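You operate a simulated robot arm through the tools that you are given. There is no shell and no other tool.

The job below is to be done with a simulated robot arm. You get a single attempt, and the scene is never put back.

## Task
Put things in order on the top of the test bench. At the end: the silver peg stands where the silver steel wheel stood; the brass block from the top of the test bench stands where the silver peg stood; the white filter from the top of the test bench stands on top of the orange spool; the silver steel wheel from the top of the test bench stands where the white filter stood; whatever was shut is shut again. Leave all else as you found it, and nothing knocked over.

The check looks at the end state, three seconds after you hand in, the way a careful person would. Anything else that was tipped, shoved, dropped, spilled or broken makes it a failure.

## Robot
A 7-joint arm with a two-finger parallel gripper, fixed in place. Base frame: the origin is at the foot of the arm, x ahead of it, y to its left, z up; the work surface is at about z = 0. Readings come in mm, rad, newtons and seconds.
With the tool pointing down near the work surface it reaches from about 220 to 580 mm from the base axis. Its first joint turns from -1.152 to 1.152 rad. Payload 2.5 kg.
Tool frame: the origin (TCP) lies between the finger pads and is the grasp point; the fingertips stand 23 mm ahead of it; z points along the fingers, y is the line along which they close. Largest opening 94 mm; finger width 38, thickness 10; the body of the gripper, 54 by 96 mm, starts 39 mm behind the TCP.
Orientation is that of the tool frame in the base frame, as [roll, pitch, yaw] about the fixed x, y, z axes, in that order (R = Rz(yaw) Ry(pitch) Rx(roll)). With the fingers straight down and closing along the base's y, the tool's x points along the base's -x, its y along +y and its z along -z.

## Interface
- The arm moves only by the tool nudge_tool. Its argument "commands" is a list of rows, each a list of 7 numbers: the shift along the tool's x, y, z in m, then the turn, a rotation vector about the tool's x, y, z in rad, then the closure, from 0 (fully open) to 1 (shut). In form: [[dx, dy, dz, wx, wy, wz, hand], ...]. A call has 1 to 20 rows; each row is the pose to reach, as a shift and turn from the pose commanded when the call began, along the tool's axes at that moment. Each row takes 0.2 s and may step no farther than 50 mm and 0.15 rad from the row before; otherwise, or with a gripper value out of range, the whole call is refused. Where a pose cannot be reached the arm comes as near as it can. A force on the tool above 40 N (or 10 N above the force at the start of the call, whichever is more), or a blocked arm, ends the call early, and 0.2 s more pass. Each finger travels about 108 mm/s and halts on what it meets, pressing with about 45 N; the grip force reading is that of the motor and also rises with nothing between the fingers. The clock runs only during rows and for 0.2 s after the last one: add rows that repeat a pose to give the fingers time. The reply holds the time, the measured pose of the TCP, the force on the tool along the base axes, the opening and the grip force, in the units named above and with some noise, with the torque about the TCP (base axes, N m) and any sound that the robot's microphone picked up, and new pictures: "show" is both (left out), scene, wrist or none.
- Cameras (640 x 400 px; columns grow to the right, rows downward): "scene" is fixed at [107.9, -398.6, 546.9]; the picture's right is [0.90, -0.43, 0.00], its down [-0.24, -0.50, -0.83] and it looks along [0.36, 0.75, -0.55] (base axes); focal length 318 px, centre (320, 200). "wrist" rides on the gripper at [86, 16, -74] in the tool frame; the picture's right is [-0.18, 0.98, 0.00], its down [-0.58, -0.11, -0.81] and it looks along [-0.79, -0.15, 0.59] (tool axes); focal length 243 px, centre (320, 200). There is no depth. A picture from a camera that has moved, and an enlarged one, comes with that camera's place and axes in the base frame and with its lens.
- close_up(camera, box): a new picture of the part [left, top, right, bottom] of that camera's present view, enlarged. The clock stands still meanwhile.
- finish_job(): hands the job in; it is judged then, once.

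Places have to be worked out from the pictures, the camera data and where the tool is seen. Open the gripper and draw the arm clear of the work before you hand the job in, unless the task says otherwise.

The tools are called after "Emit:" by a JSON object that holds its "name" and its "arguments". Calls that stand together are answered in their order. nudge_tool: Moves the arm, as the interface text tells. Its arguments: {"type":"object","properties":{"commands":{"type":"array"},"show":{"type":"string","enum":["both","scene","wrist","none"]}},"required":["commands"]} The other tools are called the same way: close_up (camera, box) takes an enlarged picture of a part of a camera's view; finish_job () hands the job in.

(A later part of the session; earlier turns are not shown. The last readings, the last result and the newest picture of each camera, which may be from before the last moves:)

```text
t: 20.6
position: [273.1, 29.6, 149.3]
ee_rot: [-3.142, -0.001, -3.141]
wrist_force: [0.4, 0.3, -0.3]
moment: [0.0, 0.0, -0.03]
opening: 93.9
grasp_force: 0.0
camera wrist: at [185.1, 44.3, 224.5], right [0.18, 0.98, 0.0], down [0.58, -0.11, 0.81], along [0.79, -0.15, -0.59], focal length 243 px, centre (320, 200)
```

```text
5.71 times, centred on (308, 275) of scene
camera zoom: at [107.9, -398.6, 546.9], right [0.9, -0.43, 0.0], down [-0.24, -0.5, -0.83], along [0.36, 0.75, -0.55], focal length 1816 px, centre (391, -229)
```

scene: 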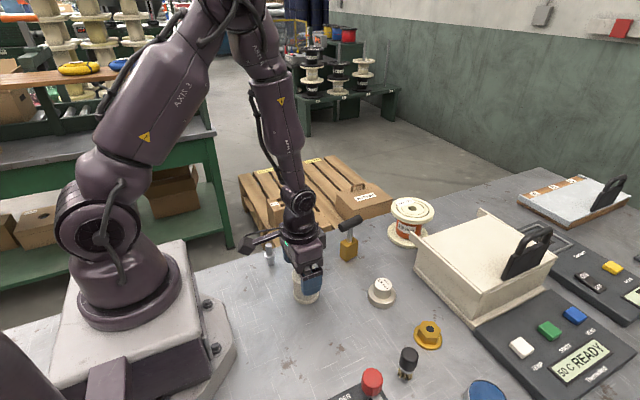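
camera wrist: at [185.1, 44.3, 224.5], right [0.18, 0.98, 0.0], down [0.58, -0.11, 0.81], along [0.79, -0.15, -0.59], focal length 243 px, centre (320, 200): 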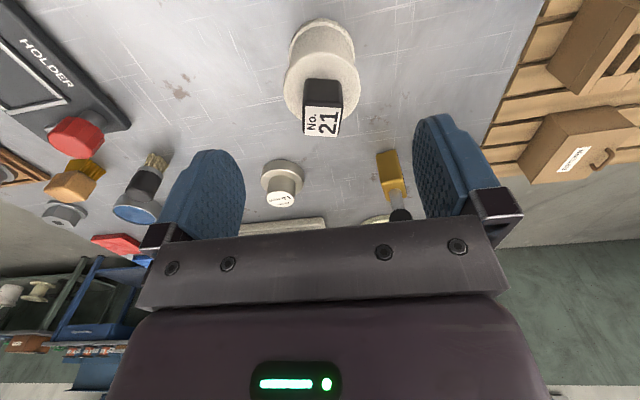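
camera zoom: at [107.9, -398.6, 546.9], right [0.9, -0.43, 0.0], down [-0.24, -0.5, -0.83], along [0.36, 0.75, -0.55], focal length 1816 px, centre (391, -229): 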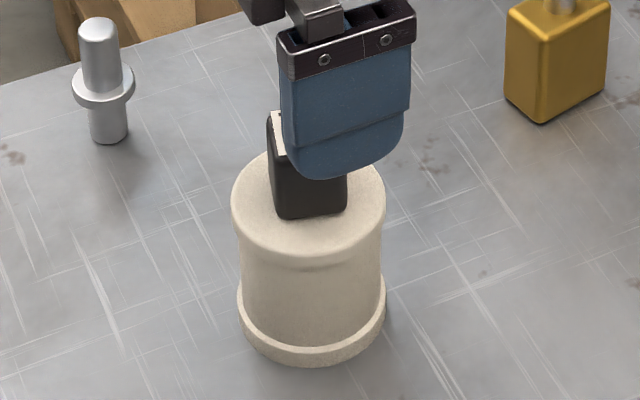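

The block is turned about 13° clockwise and centred at about (280,29). I turn the gripper to match and shift over it at the same height, then check the view.

Emit:
{"name": "nudge_tool", "arguments": {"commands": [[-0.003, 0, 0.0, 0, 0, 0.1, 0], [-0.006, 0, 0.0, 0, 0, 0.2, 0], [-0.008, 0, 0.01, 0, 0, 0.23, 0], [-0.008, 0, 0.02, 0, 0, 0.23, 0], [-0.008, 0, 0.02, 0, 0, 0.23, 0]], "show": "both"}}

Emit:
{"name": "close_up", "arguments": {"camera": "wrist", "box": [220, 30, 420, 190]}}

```text
t: 21.8
position: [280.9, 29.4, 129.8]
ee_rot: [3.141, 0.0, 2.911]
wrist_force: [-0.5, 0.3, 0.8]
moment: [-0.04, -0.04, 0.01]
opening: 94.2
grasp_force: 0.0
camera wrist: at [199.3, 63.9, 204.2], right [0.4, 0.91, 0.0], down [0.54, -0.24, 0.81], along [0.74, -0.33, -0.59], focal length 243 px, centre (320, 200)
```

scene: 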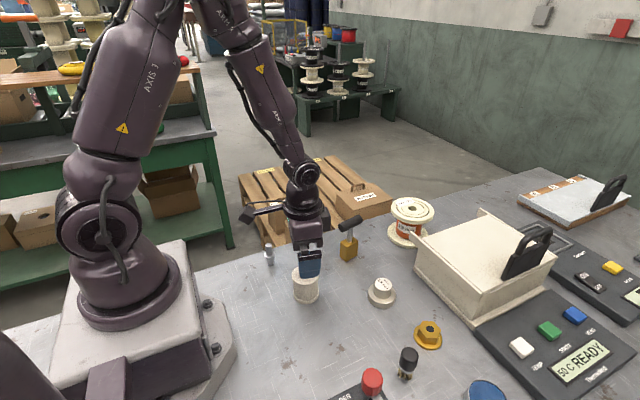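
wrist: 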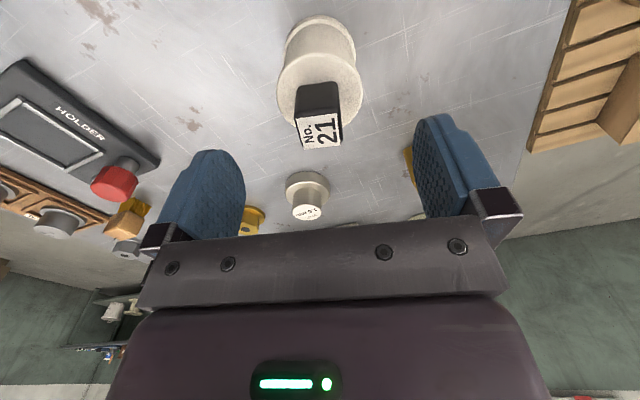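

```text
2.50 times, centred on (320, 110) of wrist
camera zoom: at [199.3, 63.9, 204.2], right [0.4, 0.91, 0.0], down [0.54, -0.24, 0.81], along [0.74, -0.33, -0.59], focal length 606 px, centre (320, 425)
```

zoom: 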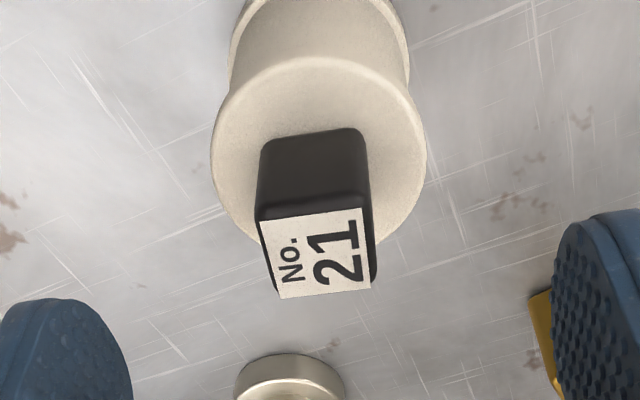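

The closing line now matches the block, whose centre reads about (280.5,28). I descend to z = 86 with the tips above the filter's top, then close slowly on the block.

Emit:
{"name": "nudge_tool", "arguments": {"commands": [[0, -0.001, 0.015, 0, 0, 0, 0], [0, -0.001, 0.03, 0, 0, 0, 0.1], [0, -0.001, 0.038, 0, 0, 0, 0.2], [0, -0.001, 0.043, 0, 0, 0, 0.3], [0, -0.001, 0.0438, 0, 0, 0, 0.45], [0, -0.001, 0.0438, 0, 0, 0, 0.55], [0, -0.001, 0.0438, 0, 0, 0, 0.62], [0, -0.001, 0.0438, 0, 0, 0, 0.66], [0, -0.001, 0.0438, 0, 0, 0, 0.68], [0, -0.001, 0.0438, 0, 0, 0, 0.69], [0, -0.001, 0.0438, 0, 0, 0, 0.7], [0, -0.001, 0.0438, 0, 0, 0, 0.71], [0, -0.001, 0.0438, 0, 0, 0, 0.72], [0, -0.001, 0.0438, 0, 0, 0, 0.73], [0, -0.001, 0.0438, 0, 0, 0, 0.74], [0, -0.001, 0.0438, 0, 0, 0, 0.76], [0, -0.001, 0.0438, 0, 0, 0, 0.8]], "show": "both"}}

```text
t: 25.4
position: [280.2, 28.3, 86.3]
ee_rot: [-3.139, -0.001, 2.912]
wrist_force: [-0.3, -0.3, 1.5]
moment: [-0.01, 0.02, 0.04]
opening: 25.5
grasp_force: 45.5
camera wrist: at [198.7, 62.7, 160.8], right [0.4, 0.92, 0.0], down [0.54, -0.24, 0.81], along [0.74, -0.33, -0.59], focal length 243 px, centre (320, 200)
```

scene: 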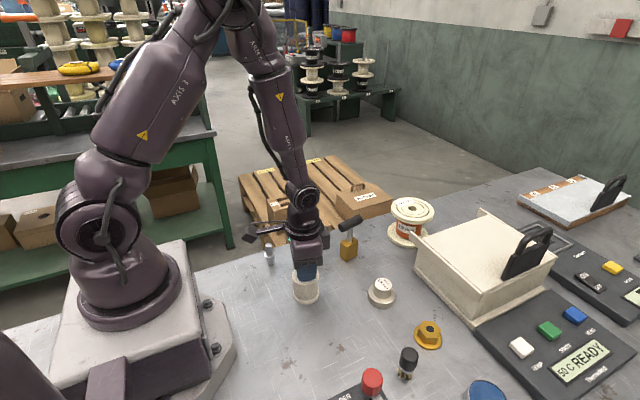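
wrist: 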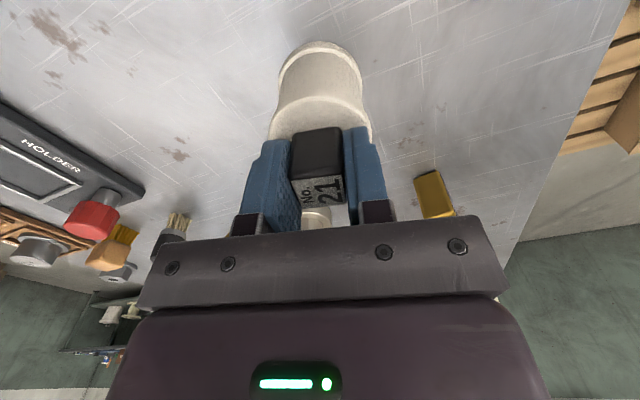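

The block is held at 25.5 mm with 45 N. I lift it 15 mm slowly and check whether it comes up without slipping and without the filter.

Emit:
{"name": "nudge_tool", "arguments": {"commands": [[0, 0, -0.002, 0, 0, 0, 0.8], [0, 0, -0.005, 0, 0, 0, 0.8], [0, 0, -0.008, 0, 0, 0, 0.8], [0, 0, -0.012, 0, 0, 0, 0.8], [0, 0, -0.015, 0, 0, 0, 0.8], [0, 0, -0.015, 0, 0, 0, 0.8]], "show": "wrist"}}

Emit:
{"name": "close_up", "arguments": {"camera": "scene", "box": [280, 230, 335, 310]}}

Emit:
{"name": "close_up", "arguments": {"camera": "wrist", "box": [220, 30, 420, 230]}}

```text
t: 26.8
position: [279.6, 27.5, 100.8]
ee_rot: [3.141, 0.0, 2.912]
wrist_force: [0.5, 0.3, -1.1]
moment: [0.01, 0.0, 0.0]
opening: 25.4
grasp_force: 45.0
camera wrist: at [198.6, 62.4, 175.9], right [0.4, 0.92, 0.0], down [0.54, -0.24, 0.81], along [0.74, -0.33, -0.59], focal length 243 px, centre (320, 200)
```

wrist: 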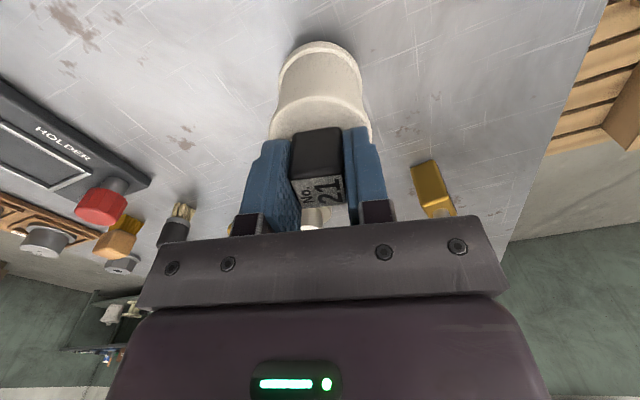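

```text
5.00 times, centred on (308, 270) of scene
camera zoom: at [107.9, -398.6, 546.9], right [0.9, -0.43, 0.0], down [-0.24, -0.5, -0.83], along [0.36, 0.75, -0.55], focal length 1590 px, centre (382, -150)
```

zoom: 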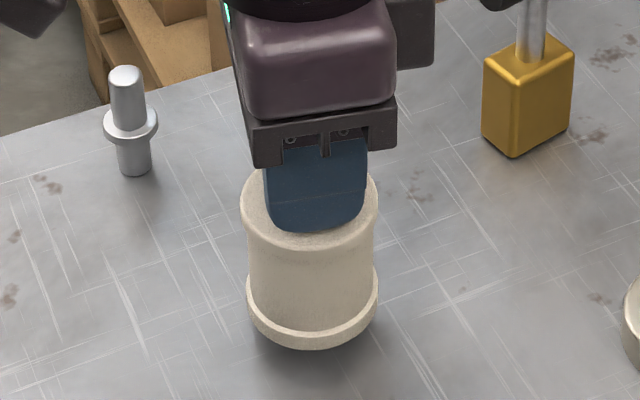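

```text
2.00 times, centred on (320, 130) of wrist
camera zoom: at [198.6, 62.4, 175.9], right [0.4, 0.92, 0.0], down [0.54, -0.24, 0.81], along [0.74, -0.33, -0.59], focal length 485 px, centre (320, 340)
```

zoom: 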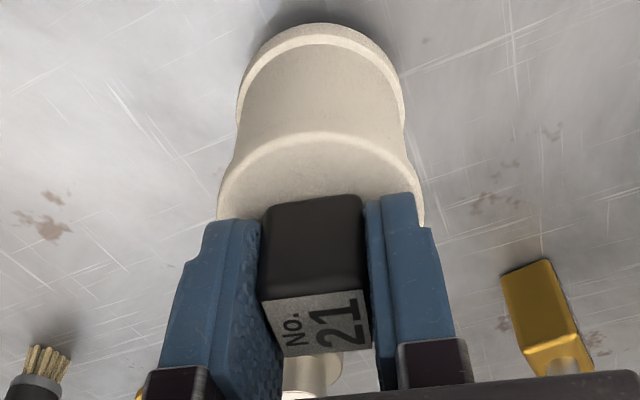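

The filter came up with the block: they keep the same position relative to each other, and the filter's foot casts a detached shadow. So the "block" is the filter's own knob and holds it firmly, and I lift by it to a safe carrying height.

Emit:
{"name": "nudge_tool", "arguments": {"commands": [[0, 0, -0.004, 0, 0, 0, 0.8], [0, 0, -0.012, 0, 0, 0, 0.8], [0, 0, -0.024, 0, 0, 0, 0.8], [0, 0, -0.04, 0, 0, 0, 0.8], [0, 0, -0.058, 0, 0, 0, 0.8], [0, 0, -0.076, 0, 0, 0, 0.8], [0, 0, -0.094, 0, 0, 0, 0.8], [0, 0, -0.112, 0, 0, 0, 0.8], [0, 0, -0.127, 0, 0, 0, 0.8], [0, 0, -0.136, 0, 0, 0, 0.8], [0, 0, -0.14, 0, 0, 0, 0.8], [0, 0, -0.14, 0, 0, 0, 0.8]], "show": "both"}}

Emit:
{"name": "close_up", "arguments": {"camera": "wrist", "box": [220, 30, 420, 230]}}

Emit:
{"name": "close_up", "arguments": {"camera": "scene", "box": [240, 150, 370, 310]}}

```text
t: 29.4
position: [278.7, 28.1, 241.5]
ee_rot: [3.141, 0.001, 2.913]
wrist_force: [-0.4, 0.5, -1.2]
moment: [0.01, 0.02, 0.0]
opening: 25.8
grasp_force: 45.3
camera wrist: at [199.0, 62.4, 315.7], right [0.4, 0.92, 0.0], down [0.54, -0.24, 0.81], along [0.74, -0.33, -0.59], focal length 243 px, centre (320, 200)
```

scene: 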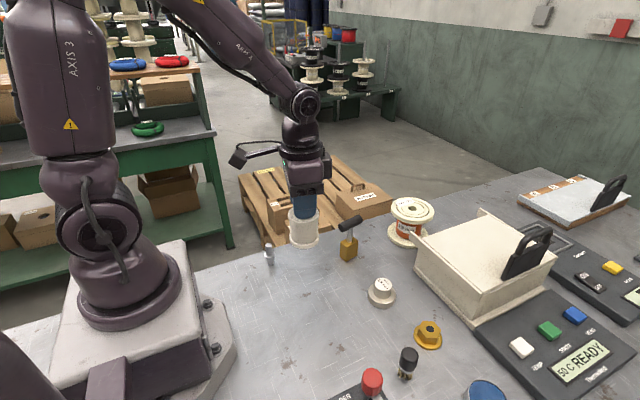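
wrist: 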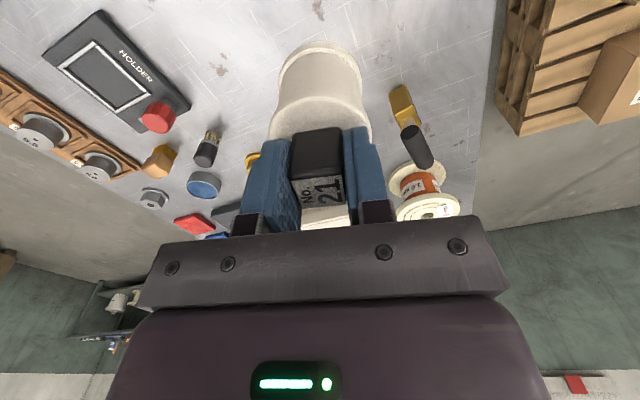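

```text
2.00 times, centred on (320, 130) of wrist
camera zoom: at [199.0, 62.4, 315.7], right [0.4, 0.92, 0.0], down [0.54, -0.24, 0.81], along [0.74, -0.33, -0.59], focal length 485 px, centre (320, 340)
```

zoom: 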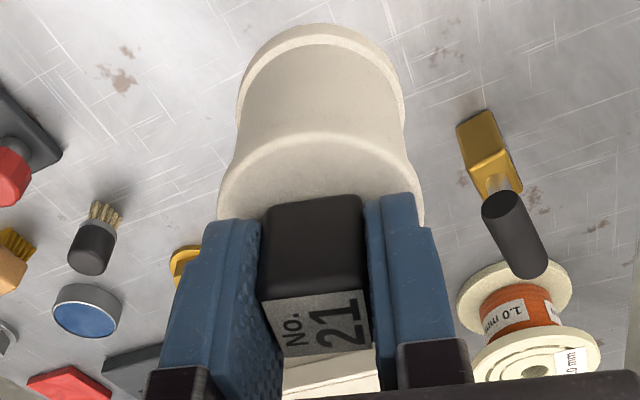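

```text
2.50 times, centred on (305, 230) of scene
camera zoom: at [107.9, -398.6, 546.9], right [0.9, -0.43, 0.0], down [-0.24, -0.5, -0.83], along [0.36, 0.75, -0.55], focal length 795 px, centre (358, 125)
```

zoom: 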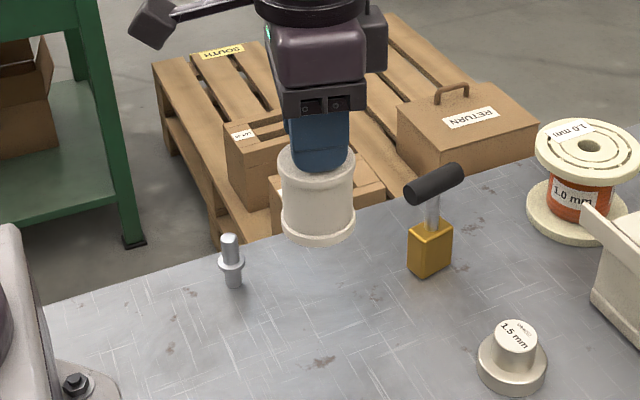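

The filter hangs level with no slip. I carry it smoothly at z = 241, its foot about 155 mm up, to above the spool at about (592,88).

Emit:
{"name": "nudge_tool", "arguments": {"commands": [[-0.0058, 0.0026, 0, 0, 0, 0, 0.8], [-0.0174, 0.0078, 0, 0, 0, 0, 0.8], [-0.0349, 0.0155, 0, 0, 0, 0, 0.8], [-0.0581, 0.0259, 0, 0, 0, 0, 0.8], [-0.0814, 0.0363, 0, 0, 0, 0, 0.8], [-0.1046, 0.0466, 0, 0, 0, 0, 0.8], [-0.1279, 0.057, 0, 0, 0, 0, 0.8], [-0.1511, 0.0673, 0, 0, 0, 0, 0.8], [-0.1744, 0.0777, 0, 0, 0, 0, 0.8], [-0.1976, 0.0881, 0, 0, 0, 0, 0.8], [-0.2209, 0.0984, 0, 0, 0, 0, 0.8], [-0.2412, 0.1075, 0, 0, 0, 0, 0.8], [-0.2586, 0.1153, 0, 0, 0, 0, 0.8], [-0.2732, 0.1217, 0, 0, 0, 0, 0.8], [-0.2819, 0.1256, 0, 0, 0, 0, 0.8], [-0.288, 0.128, 0, 0, 0, 0, 0.8], [-0.2906, 0.1295, 0, 0, 0, 0, 0.8], [-0.2906, 0.1295, 0, 0, 0, 0, 0.8]], "show": "both"}}

Emit:
{"name": "close_up", "arguments": {"camera": "wrist", "box": [220, 0, 480, 230]}}

Emit:
{"name": "close_up", "arguments": {"camera": "scene", "box": [350, 100, 480, 270]}}

```text
t: 33.2
position: [588.2, 87.5, 241.0]
ee_rot: [3.141, 0.0, 2.912]
wrist_force: [-0.1, 0.2, -1.9]
moment: [-0.02, 0.01, 0.0]
opening: 25.3
grasp_force: 44.7
out of reach, approached as far as the arm can: row 17, 18
camera wrist: at [507.4, 121.4, 315.0], right [0.4, 0.92, 0.0], down [0.54, -0.24, 0.81], along [0.74, -0.33, -0.59], focal length 243 px, centre (320, 200)
```

scene: 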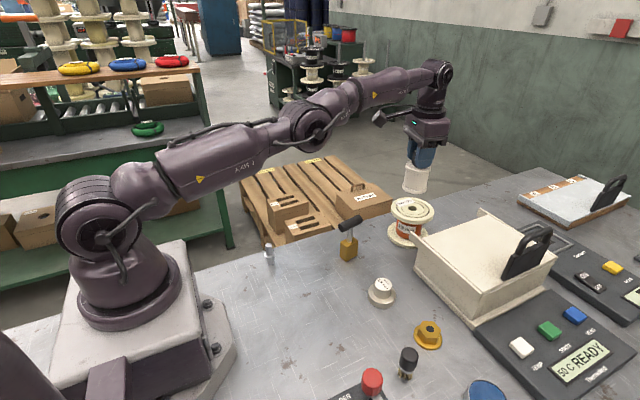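
wrist: 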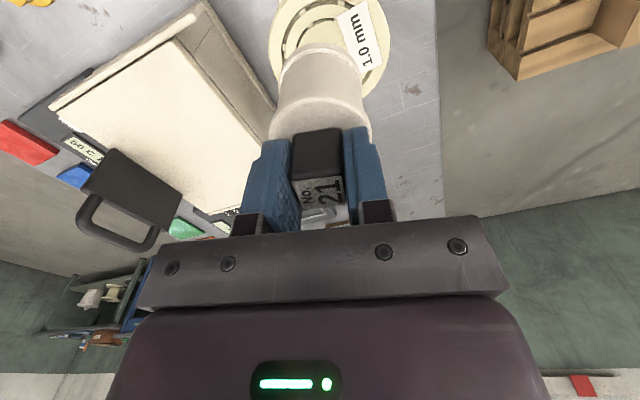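

```text
1.74 times, centred on (350, 115) of wrist
camera zoom: at [507.4, 121.4, 315.0], right [0.4, 0.92, 0.0], down [0.54, -0.24, 0.81], along [0.74, -0.33, -0.59], focal length 422 px, centre (268, 348)
```

zoom: 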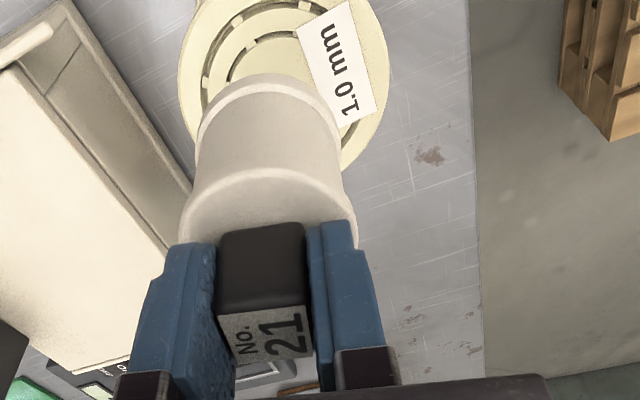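

```text
2.35 times, centred on (415, 185) of scene
camera zoom: at [108.0, -398.6, 546.9], right [0.9, -0.43, 0.0], down [-0.24, -0.5, -0.83], along [0.36, 0.75, -0.55], focal length 748 px, centre (96, 235)
```

zoom: 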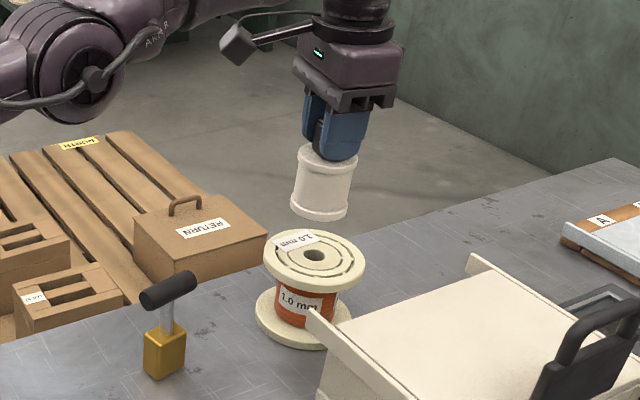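

The held filter is above the spool at (588,87.5), at the edge of reach for this height. I descend to z of about 185, leaving roughly 15 mm of air, and check from both cameras.

Emit:
{"name": "nudge_tool", "arguments": {"commands": [[0, 0, 0.005, 0, 0, 0, 0.8], [0, 0, 0.015, 0, 0, 0, 0.8], [0, 0, 0.028, 0, 0, 0, 0.8], [0, 0, 0.04, 0, 0, 0, 0.8], [0, 0, 0.05, 0, 0, 0, 0.8], [-0.0029, 0.0007, 0.056, 0, 0, 0, 0.8], [-0.0029, 0.0007, 0.056, 0, 0, 0, 0.8]], "show": "both"}}

Emit:
{"name": "close_up", "arguments": {"camera": "wrist", "box": [220, 0, 480, 230]}}

Emit:
{"name": "close_up", "arguments": {"camera": "scene", "box": [370, 140, 460, 260]}}

```text
t: 34.8
position: [590.3, 87.0, 184.5]
ee_rot: [-3.141, 0.001, 2.911]
wrist_force: [0.0, 0.3, -1.2]
moment: [0.0, -0.02, 0.02]
opening: 25.4
grasp_force: 45.2
camera wrist: at [510.2, 121.6, 259.0], right [0.4, 0.92, 0.0], down [0.54, -0.24, 0.81], along [0.74, -0.33, -0.59], focal length 243 px, centre (320, 200)
```

scene: 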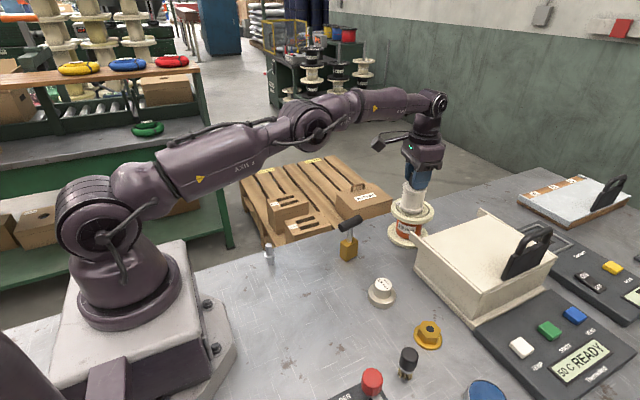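
wrist: 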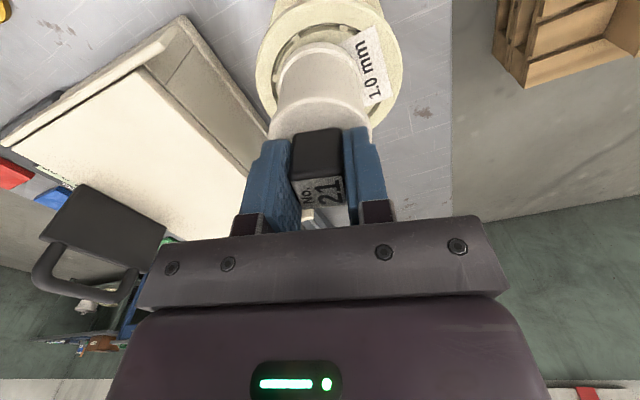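

```text
1.74 times, centred on (350, 115) of wrist
camera zoom: at [510.2, 121.6, 259.0], right [0.4, 0.92, 0.0], down [0.54, -0.24, 0.81], along [0.74, -0.33, -0.59], focal length 422 px, centre (268, 348)
```

zoom: 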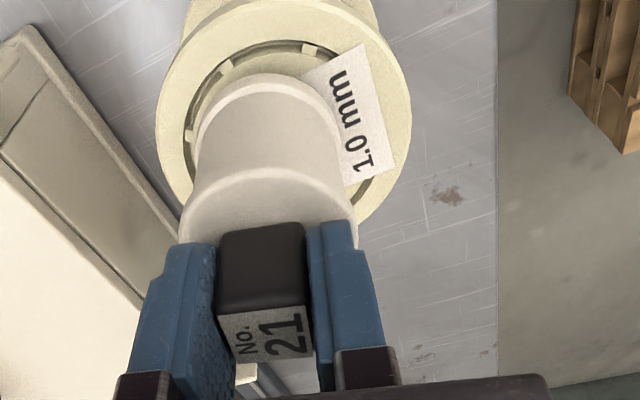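

```text
3.33 times, centred on (415, 200) of scene
camera zoom: at [108.0, -398.6, 546.9], right [0.9, -0.43, 0.0], down [-0.24, -0.5, -0.83], along [0.36, 0.75, -0.55], focal length 1060 px, centre (3, 200)
```

zoom: 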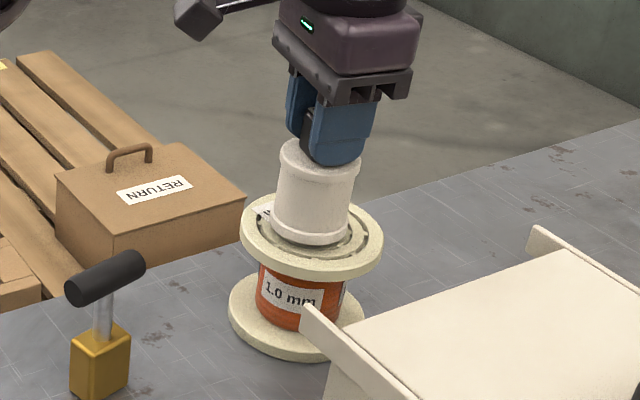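

The filter is squarely above the spool's flange, within its inner ring. I ease 3–4 mm further out and lower slowly, watching the force for contact.

Emit:
{"name": "nudge_tool", "arguments": {"commands": [[-0.002, 0.001, 0.002, 0, 0, 0, 0.8], [-0.0035, 0.0015, 0.004, 0, 0, 0, 0.8], [-0.0035, 0.0015, 0.006, 0, 0, 0, 0.8], [-0.0035, 0.0015, 0.008, 0, 0, 0, 0.8], [-0.0035, 0.0015, 0.009, 0, 0, 0, 0.8], [-0.0035, 0.0015, 0.01, 0, 0, 0, 0.8], [-0.0035, 0.0015, 0.011, 0, 0, 0, 0.8]], "show": "scene"}}

Emit:
{"name": "close_up", "arguments": {"camera": "scene", "box": [380, 170, 440, 250]}}

```text
t: 36.4
position: [595.0, 87.5, 176.5]
ee_rot: [3.14, 0.001, 2.911]
wrist_force: [-7.1, -1.3, 17.9]
moment: [-0.03, 0.71, 0.0]
opening: 25.4
grasp_force: 44.9
```

scene: 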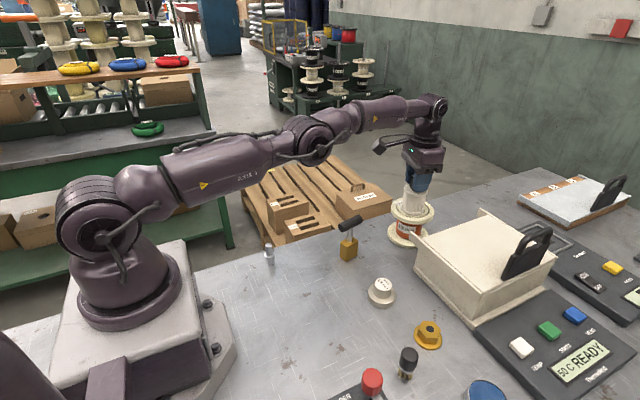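

```text
5.00 times, centred on (410, 210) of scene
camera zoom: at [107.8, -398.6, 546.9], right [0.9, -0.43, 0.0], down [-0.24, -0.5, -0.83], along [0.36, 0.75, -0.55], focal length 1590 px, centre (-130, 150)
```

zoom: 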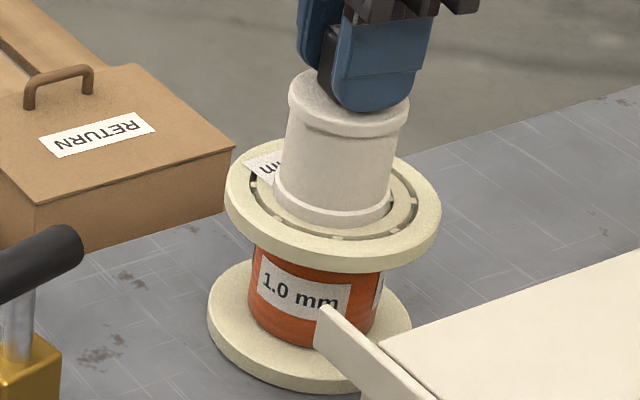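

Contact: 18 N upward at z of about 176.5, so the spool's top is at about 88–90. I back off about 3 mm to relieve the pressure before releasing.

Emit:
{"name": "nudge_tool", "arguments": {"commands": [[0, 0, -0.001, 0, 0, 0, 0.8], [0, 0, -0.002, 0, 0, 0, 0.8], [0, 0, -0.0025, 0, 0, 0, 0.8], [0, 0, -0.0025, 0, 0, 0, 0.8]], "show": "none"}}

Emit:
{"name": "close_up", "arguments": {"camera": "scene", "box": [380, 170, 440, 250]}}

```text
t: 37.4
position: [595.9, 86.6, 177.0]
ee_rot: [-3.141, 0.002, 2.912]
wrist_force: [3.0, 0.7, 8.0]
moment: [0.03, -0.35, 0.0]
opening: 25.4
grasp_force: 45.2
```

```text
5.00 times, centred on (410, 210) of scene
camera zoom: at [107.9, -398.6, 546.9], right [0.9, -0.43, 0.0], down [-0.24, -0.5, -0.83], along [0.36, 0.75, -0.55], focal length 1590 px, centre (-130, 150)
```

zoom: 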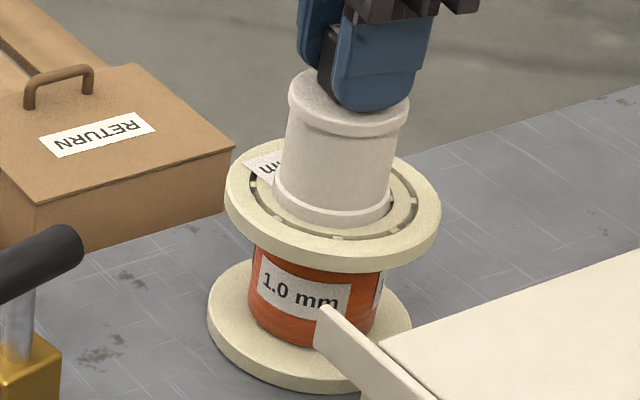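

8 N of contact remains; I raise another 1.2 mm.

Emit:
{"name": "nudge_tool", "arguments": {"commands": [[0, 0, -0.0006, 0, 0, 0, 0.8], [0, 0, -0.0012, 0, 0, 0, 0.8], [0, 0, -0.0012, 0, 0, 0, 0.8]], "show": "none"}}

```text
t: 38.2
position: [593.9, 86.1, 176.7]
ee_rot: [-3.14, -0.002, 2.912]
wrist_force: [-0.4, -0.4, -1.9]
moment: [0.0, 0.01, 0.02]
opening: 25.5
grasp_force: 45.1
```

Now the filter just hangs at the surface with its own weight on the gripper. I lower 0.6 mm so it rests lightly, then open slowly.

Emit:
{"name": "nudge_tool", "arguments": {"commands": [[0, 0, 0.0003, 0, 0, 0, 0.8], [0, 0, 0.0006, 0, 0, 0, 0.8], [0, 0, 0.0006, 0, 0, 0, 0.77], [0, 0, 0.0006, 0, 0, 0, 0.74], [0, 0, 0.0006, 0, 0, 0, 0.73], [0, 0, 0.0006, 0, 0, 0, 0.725], [0, 0, 0.0006, 0, 0, 0, 0.72], [0, 0, 0.0006, 0, 0, 0, 0.71], [0, 0, 0.0006, 0, 0, 0, 0.7], [0, 0, 0.0006, 0, 0, 0, 0.68], [0, 0, 0.0006, 0, 0, 0, 0.65], [0, 0, 0.0006, 0, 0, 0, 0.6], [0, 0, 0.0006, 0, 0, 0, 0.5], [0, 0, 0.0006, 0, 0, 0, 0.35]], "show": "both"}}

Emit:
{"name": "close_up", "arguments": {"camera": "scene", "box": [380, 170, 440, 250]}}

Emit:
{"name": "close_up", "arguments": {"camera": "wrist", "box": [220, 0, 480, 230]}}

```text
t: 41.2
position: [593.6, 88.2, 176.7]
ee_rot: [-3.141, 0.001, 2.912]
wrist_force: [0.1, 0.3, 0.4]
moment: [0.02, 0.02, 0.0]
opening: 61.2
grasp_force: 0.1
camera wrist: at [513.9, 122.0, 251.6], right [0.4, 0.92, 0.0], down [0.54, -0.24, 0.81], along [0.74, -0.33, -0.59], focal length 243 px, centre (320, 200)
```

scene: 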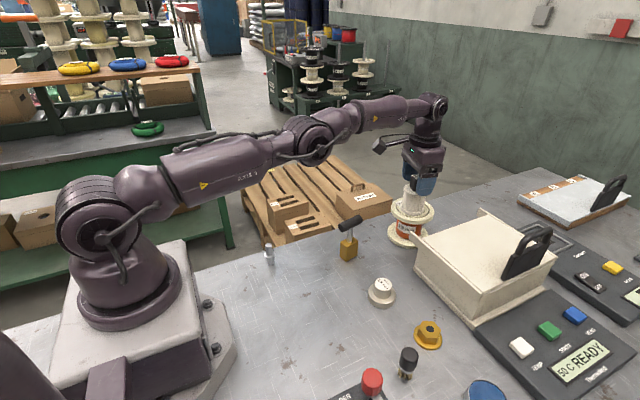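
wrist: 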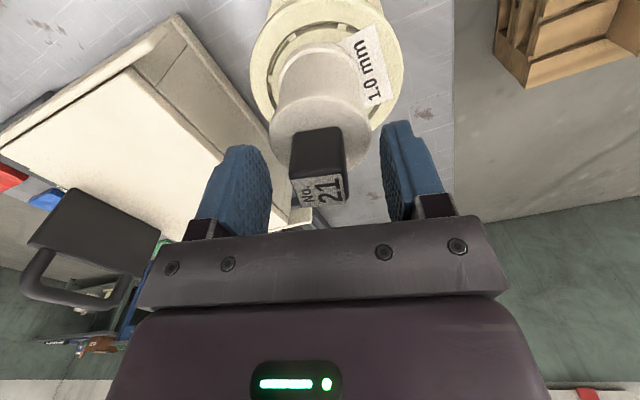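

```text
5.00 times, centred on (410, 210) of scene
camera zoom: at [107.9, -398.6, 546.9], right [0.9, -0.43, 0.0], down [-0.24, -0.5, -0.83], along [0.36, 0.75, -0.55], focal length 1590 px, centre (-130, 150)
```

zoom: 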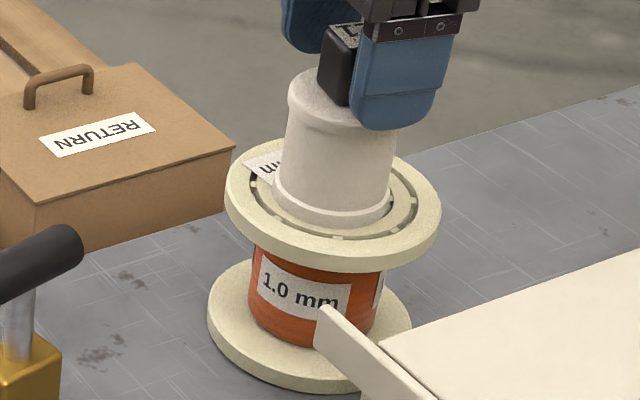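

```text
1.74 times, centred on (350, 115) of wrist
camera zoom: at [513.9, 122.0, 251.6], right [0.4, 0.92, 0.0], down [0.54, -0.24, 0.81], along [0.74, -0.33, -0.59], focal length 422 px, centre (268, 348)
```

zoom: 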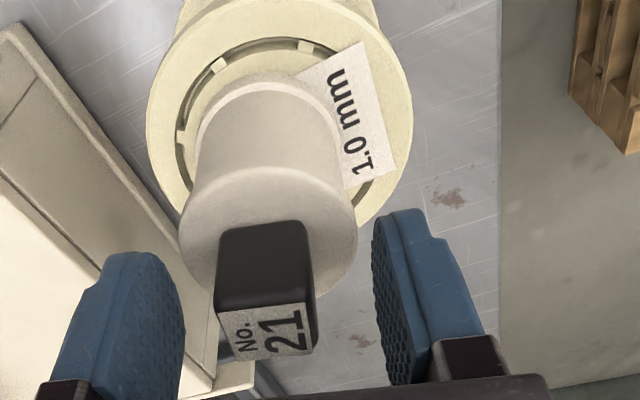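

The filter stands on the spool, well centred, and the spool has not moved. I open fully and rise straight up clear of the knob.

Emit:
{"name": "nudge_tool", "arguments": {"commands": [[0, 0, 0, 0, 0, 0, 0.2], [0, 0, -0.006, 0, 0, 0, 0.1], [0.0, 0, -0.018, 0, 0, 0, 0], [0.001, 0, -0.034, 0, 0, 0, 0], [0.003, 0, -0.05, 0, 0, 0, 0], [0.006, 0, -0.065, 0, 0, 0, 0], [0.03, 0, -0.075, 0, 0, -0.1, 0], [0.06, 0, -0.08, 0, 0, -0.2, 0], [0.09, 0, -0.08, 0, 0, -0.23, 0], [0.09, 0, -0.08, 0, 0, -0.23, 0]], "show": "both"}}

Emit:
{"name": "close_up", "arguments": {"camera": "scene", "box": [370, 140, 460, 260]}}

```text
t: 43.4
position: [574.2, 122.4, 272.1]
ee_rot: [3.141, -0.002, -3.139]
wrist_force: [0.2, 0.2, 0.0]
moment: [-0.03, 0.02, -0.01]
opening: 93.9
grasp_force: 0.1
out of reach, approached as far as the arm can: row 7, 8, 9, 10
camera wrist: at [487.2, 137.6, 347.0], right [0.18, 0.98, 0.0], down [0.58, -0.11, 0.81], along [0.79, -0.15, -0.59], focal length 243 px, centre (320, 200)
```

scene: 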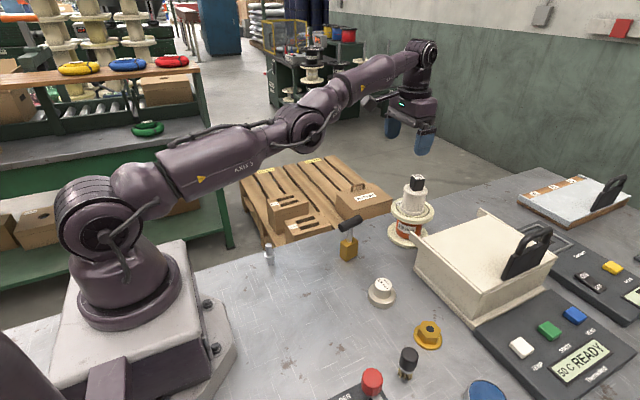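
wrist: 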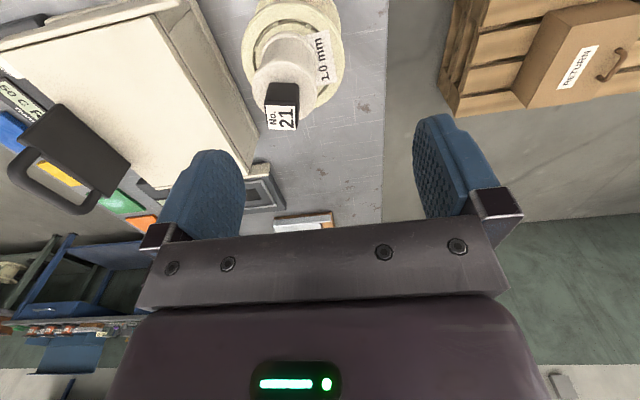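

```text
3.33 times, centred on (415, 200) of scene
camera zoom: at [107.9, -398.6, 546.9], right [0.9, -0.43, 0.0], down [-0.24, -0.5, -0.83], along [0.36, 0.75, -0.55], focal length 1060 px, centre (3, 200)
```

zoom: 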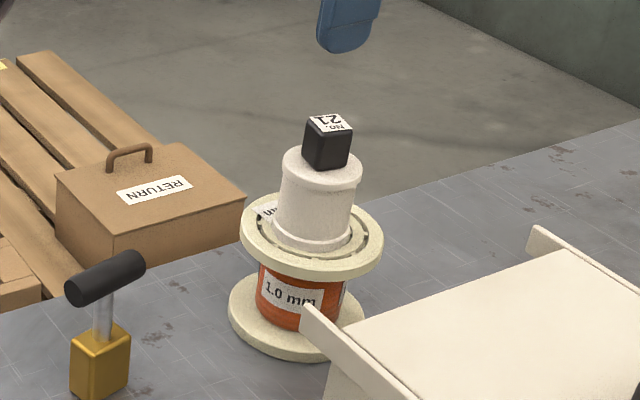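

The filter and knob stand upright on the spool. The arm stopped at (574,122,272), clear of everything, so I move back towards the wheel with the tool facing the default way.

Emit:
{"name": "nudge_tool", "arguments": {"commands": [[0.015, -0.01, 0.0, 0, 0, 0, 0], [0.035, -0.025, 0.0, 0, 0, 0, 0], [0.06, -0.04, 0.01, 0, 0, 0, 0], [0.09, -0.06, 0.015, 0, 0, 0, 0], [0.124, -0.082, 0.022, 0, 0, 0, 0], [0.124, -0.082, 0.022, 0, 0, 0, 0]], "show": "wrist"}}

```text
t: 44.8
position: [582.5, 56.0, 280.5]
ee_rot: [3.14, -0.003, 3.141]
wrist_force: [0.4, 1.0, 0.5]
moment: [-0.02, 0.01, 0.0]
opening: 94.1
grasp_force: 0.0
out of reach, approached as far as the arm can: row 1, 2, 3, 4, 5, 6
camera wrist: at [495.8, 71.4, 354.2], right [0.18, 0.98, 0.0], down [0.58, -0.11, 0.81], along [0.79, -0.15, -0.59], focal length 243 px, centre (320, 200)
```

wrist: 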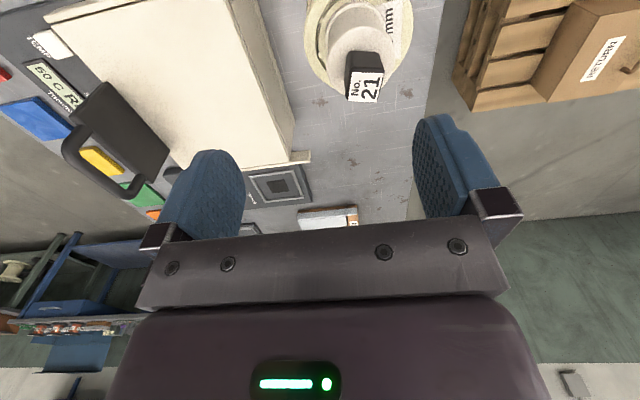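

The solver seems stuck near the stretched-out singularity: x did not come back. I try a small plain retreat along x to see how it responds.

Emit:
{"name": "nudge_tool", "arguments": {"commands": [[0.005, 0, 0.005, 0, 0, 0, 0], [0.01, 0, 0.015, 0, 0, 0, 0], [0.02, 0, 0.025, 0, 0, 0, 0], [0.03, 0, 0.03, 0, 0, 0, 0]], "show": "scene"}}

```text
t: 45.8
position: [586.2, 59.9, 257.8]
ee_rot: [-3.142, -0.001, 3.141]
wrist_force: [-0.1, 0.8, 0.0]
moment: [0.0, -0.01, -0.02]
opening: 94.1
grasp_force: 0.0
out of reach, approached as far as the arm can: row 1, 2, 3, 4
```

scene: 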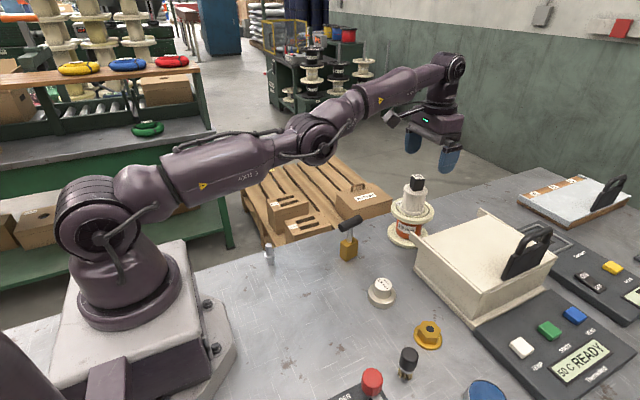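

The arm is nearly straight and bends back only weakly. I command a larger retreat and hold it for several rows, staying above z = 240 so the fingers pass well over the knob.

Emit:
{"name": "nudge_tool", "arguments": {"commands": [[0.04, 0.0, 0.0, 0, 0, 0, 0], [0.08, 0.0, 0.0, 0, 0, 0, 0], [0.12, 0, 0.0, 0, 0, 0, 0], [0.15, 0, 0.0, 0, 0, 0, 0], [0.15, 0, 0.0, 0, 0, 0, 0], [0.15, 0, 0.0, 0, 0, 0, 0]], "show": "scene"}}

```text
t: 47.2
position: [581.2, 74.1, 278.0]
ee_rot: [-3.14, 0.0, -3.14]
wrist_force: [0.1, 0.5, -0.4]
moment: [0.02, 0.01, 0.0]
opening: 93.8
grasp_force: 0.0
out of reach, approached as far as the arm can: row 1, 2, 3, 4, 5, 6
```

scene: 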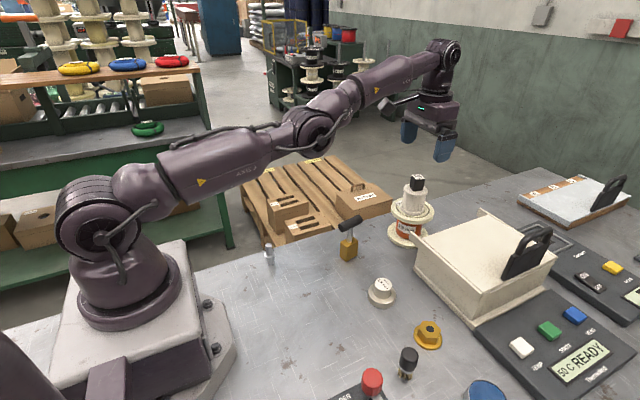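

The pictures suggest the elbow has bent slightly past straight, to the wrong side. I stretch it fully first, high above the knob, and then pull back so that it can fold the right way.

Emit:
{"name": "nudge_tool", "arguments": {"commands": [[-0.04, 0.0, 0.015, 0, 0, 0, 0], [-0.07, 0.0, 0.033, 0, 0, 0, 0], [-0.07, 0.0, 0.033, 0, 0, 0, 0], [-0.025, 0.0, 0.033, 0, 0, 0, 0], [0.02, 0, 0.03, 0, 0, 0, 0], [0.06, 0, 0.03, 0, 0, 0, 0], [0.1, 0, 0.03, 0, 0, 0, 0], [0.1, 0, 0.03, 0, 0, 0, 0]], "show": "scene"}}

```text
t: 49.0
position: [583.3, 83.5, 261.6]
ee_rot: [3.141, -0.003, 3.141]
wrist_force: [0.1, 0.3, 0.2]
moment: [-0.01, -0.02, 0.02]
opening: 94.1
grasp_force: 0.1
out of reach, approached as far as the arm can: row 1, 2, 3, 4, 5, 6, 7, 8
```

scene: 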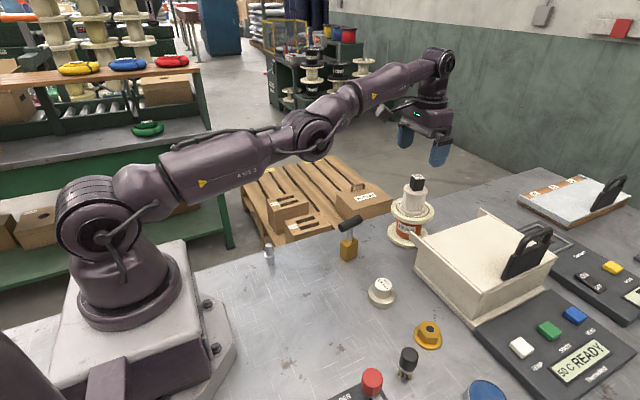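

The elbow still folds the wrong way; I expect that moving down while fully stretched will bend it back. The bench is empty around (543,230), so I first swing there at this height.

Emit:
{"name": "nudge_tool", "arguments": {"commands": [[0.005, 0.035, 0.0, 0, 0, 0, 0], [0.012, 0.07, 0.0, 0, 0, 0, 0], [0.024, 0.11, 0.0, 0, 0, 0, 0], [0.038, 0.147, 0.0, 0, 0, 0, 0], [0.038, 0.147, 0.0, 0, 0, 0, 0]], "show": "both"}}

```text
t: 50.2
position: [543.6, 230.1, 260.7]
ee_rot: [3.142, 0.0, 3.14]
wrist_force: [-0.9, 0.7, 0.0]
moment: [0.0, -0.02, 0.03]
opening: 94.2
grasp_force: 0.0
camera wrist: at [457.3, 245.9, 335.6], right [0.18, 0.98, 0.0], down [0.58, -0.11, 0.81], along [0.79, -0.15, -0.59], focal length 243 px, centre (320, 200)
```

scene: 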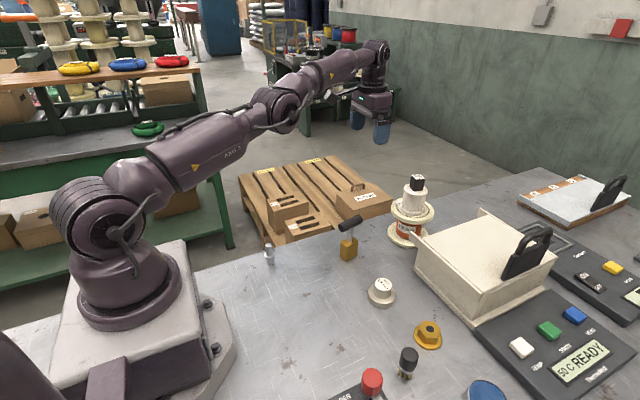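
wrist: 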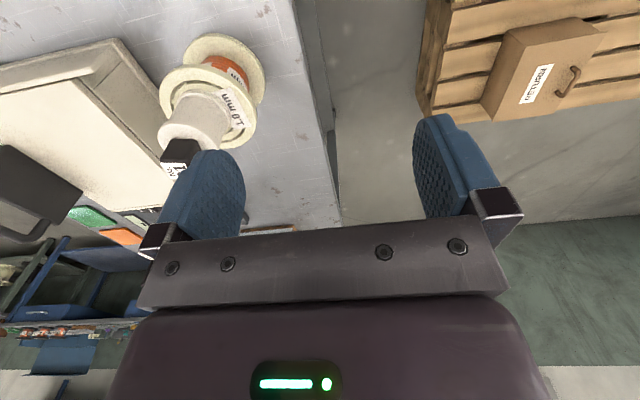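

The arm is free here, so now I reach slightly beyond the limit while moving down, then pull inward.

Emit:
{"name": "nudge_tool", "arguments": {"commands": [[-0.02, 0.008, 0.02, 0, 0, 0, 0], [-0.025, 0.01, 0.045, 0, 0, 0, 0], [-0.025, 0.01, 0.07, 0, 0, 0, 0], [-0.025, 0.01, 0.095, 0, 0, 0, 0], [-0.025, 0.01, 0.12, 0, 0, 0, 0], [-0.01, 0.005, 0.135, 0, 0, 0, 0], [0.01, 0.0, 0.145, 0, 0, 0, 0], [0.03, 0.0, 0.145, 0, 0, 0, 0], [0.06, 0, 0.145, 0, 0, 0, 0], [0.06, 0, 0.145, 0, 0, 0, 0]], "show": "both"}}

```text
t: 52.4
position: [542.9, 252.8, 114.0]
ee_rot: [-3.141, -0.002, 3.141]
wrist_force: [0.7, -0.9, -1.3]
moment: [-0.01, -0.01, 0.01]
opening: 93.9
grasp_force: 0.0
out of reach, approached as far as the arm can: row 1, 2, 3, 4, 5, 7, 8, 9, 10
camera wrist: at [457.3, 268.3, 187.6], right [0.18, 0.98, 0.0], down [0.58, -0.11, 0.81], along [0.79, -0.15, -0.59], focal length 243 px, centre (320, 200)
```

scene: 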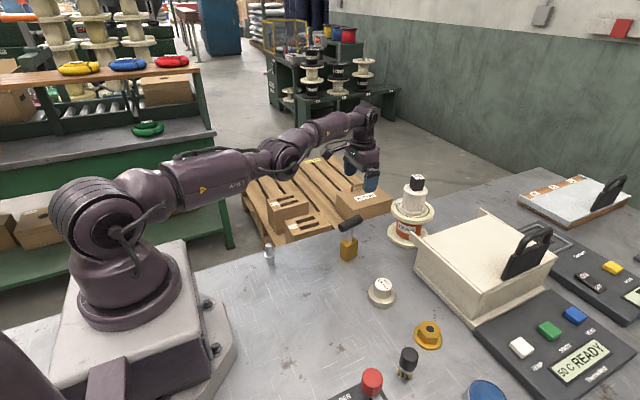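
wrist: 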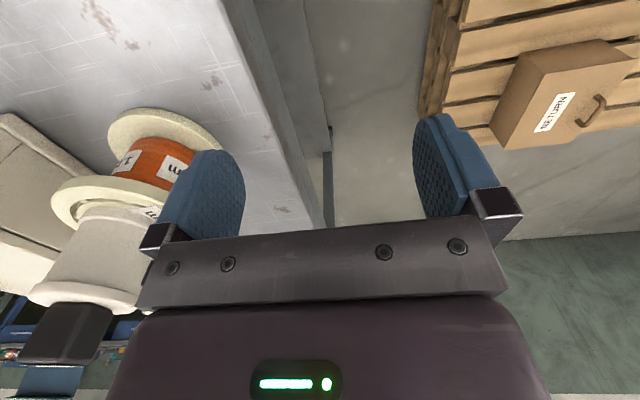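

The bench edge is at y of about 205, so at y = 341 I'm entirely off it with free space below. There I repeat the stretched downward move over a longer distance before pulling back.

Emit:
{"name": "nudge_tool", "arguments": {"commands": [[0.01, 0.035, 0.0, 0, 0, 0, 0], [0.02, 0.07, 0.0, 0, 0, 0, 0], [0.026, 0.088, 0.0, 0, 0, 0, 0], [0.026, 0.088, 0.035, 0, 0, 0, 0], [0.026, 0.088, 0.07, 0, 0, 0, 0], [0.026, 0.088, 0.105, 0, 0, 0, 0], [0.035, 0.088, 0.145, 0, 0, 0, 0], [0.06, 0.088, 0.15, 0, 0, 0, 0], [0.1, 0.088, 0.15, 0, 0, 0, 0], [0.14, 0.088, 0.15, 0, 0, 0, 0], [0.14, 0.088, 0.15, 0, 0, 0, 0]], "show": "both"}}

```text
t: 54.8
position: [403.9, 340.3, -35.3]
ee_rot: [-3.141, 0.0, -3.141]
wrist_force: [0.2, -1.3, 0.5]
moment: [-0.01, 0.03, -0.01]
opening: 94.2
grasp_force: 0.0
out of reach, approached as far as the arm can: row 1, 2, 3, 4, 5, 6, 7, 8
camera wrist: at [316.9, 355.8, 38.7], right [0.18, 0.98, 0.0], down [0.58, -0.11, 0.81], along [0.79, -0.15, -0.59], focal length 243 px, centre (320, 200)
```

scene: 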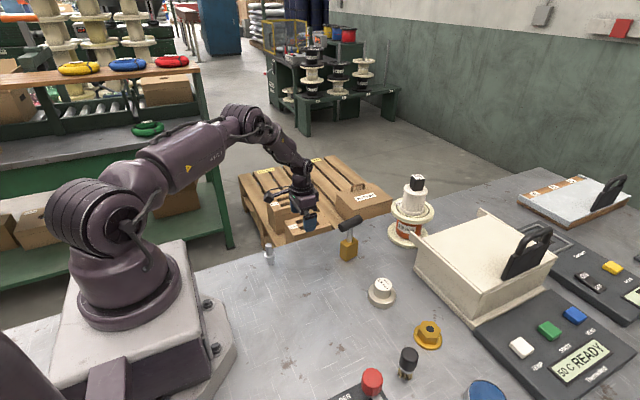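
wrist: 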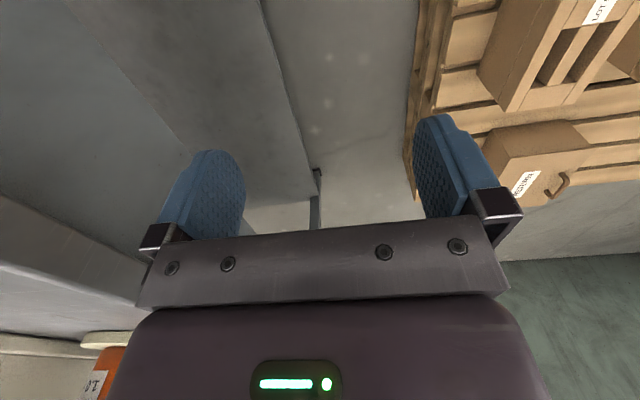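

The elbow now folds the right way, at (404,340,-35). I raise straight up beside the bench to a safe height.

Emit:
{"name": "nudge_tool", "arguments": {"commands": [[0, 0, -0.04, 0, 0, 0, 0], [0, 0, -0.08, 0, 0, 0, 0], [0, 0, -0.12, 0, 0, 0, 0], [0, 0, -0.16, 0, 0, 0, 0], [0, 0, -0.2, 0, 0, 0, 0], [0, 0, -0.24, 0, 0, 0, 0], [0, 0, -0.265, 0, 0, 0, 0], [0.01, -0.04, -0.265, 0, 0, 0, 0], [0.015, -0.085, -0.265, 0, 0, 0, 0], [0.02, -0.13, -0.265, 0, 0, 0, 0], [0.02, -0.175, -0.265, 0, 0, 0, 0], [0.02, -0.22, -0.265, 0, 0, 0, 0], [0.02, -0.265, -0.265, 0, 0, 0, 0], [0.02, -0.31, -0.265, 0, 0, 0, 0], [0.02, -0.355, -0.265, 0, 0, 0, 0], [0.02, -0.39, -0.265, 0, 0, 0, 0], [0.02, -0.39, -0.265, 0, 0, 0, 0]], "show": "both"}}

Emit:
{"name": "close_up", "arguments": {"camera": "wrist", "box": [220, 0, 420, 200]}}

Emit:
{"name": "close_up", "arguments": {"camera": "scene", "box": [350, 260, 410, 320]}}

```text
t: 58.4
position: [382.3, -49.5, 229.8]
ee_rot: [3.141, 0.0, -3.141]
wrist_force: [-0.7, -0.4, -0.1]
moment: [-0.03, -0.02, 0.01]
opening: 94.0
grasp_force: 0.1
camera wrist: at [295.6, -34.6, 304.2], right [0.18, 0.98, 0.0], down [0.58, -0.11, 0.81], along [0.79, -0.15, -0.59], focal length 243 px, centre (320, 200)
```

scene: 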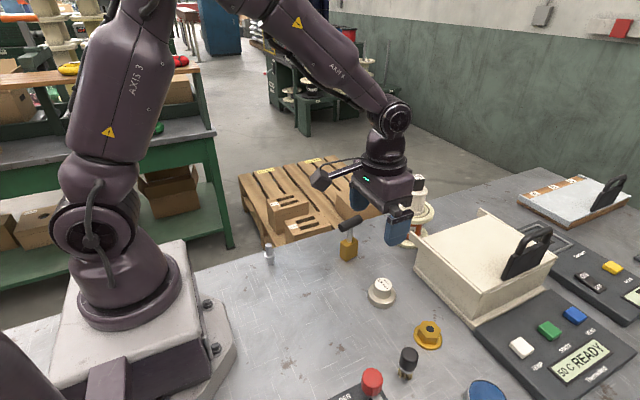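
wrist: 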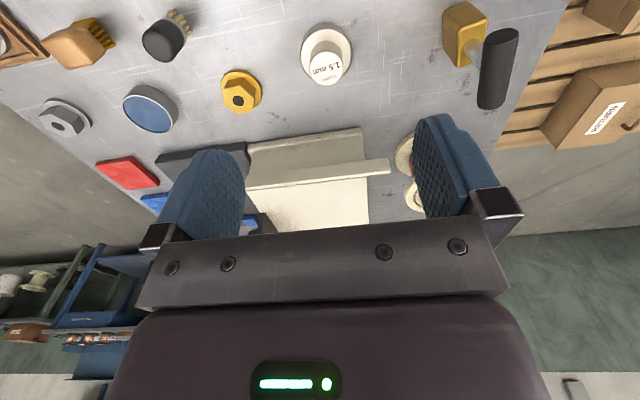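

```text
2.00 times, centred on (320, 100) of wrist
camera zoom: at [295.6, -34.6, 304.2], right [0.18, 0.98, 0.0], down [0.58, -0.11, 0.81], along [0.79, -0.15, -0.59], focal length 485 px, centre (320, 400)
```

zoom: 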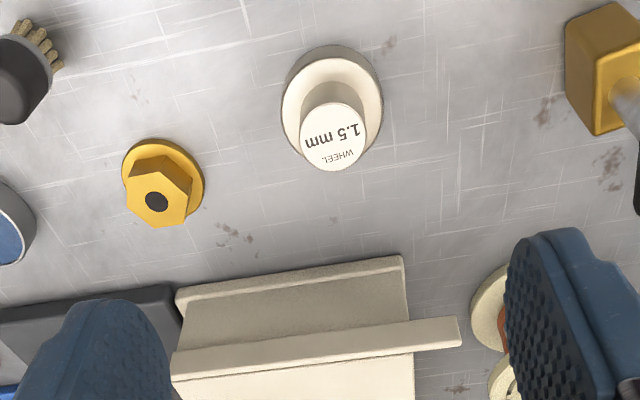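

```text
6.67 times, centred on (380, 290) of scene
camera zoom: at [107.9, -398.6, 546.9], right [0.9, -0.43, 0.0], down [-0.24, -0.5, -0.83], along [0.36, 0.75, -0.55], focal length 2119 px, centre (-80, -400)
```

zoom: 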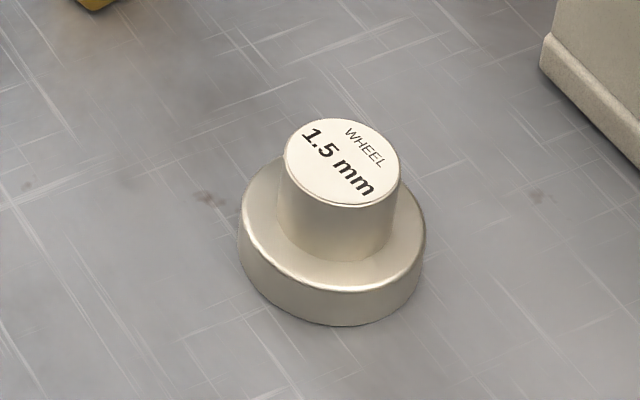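

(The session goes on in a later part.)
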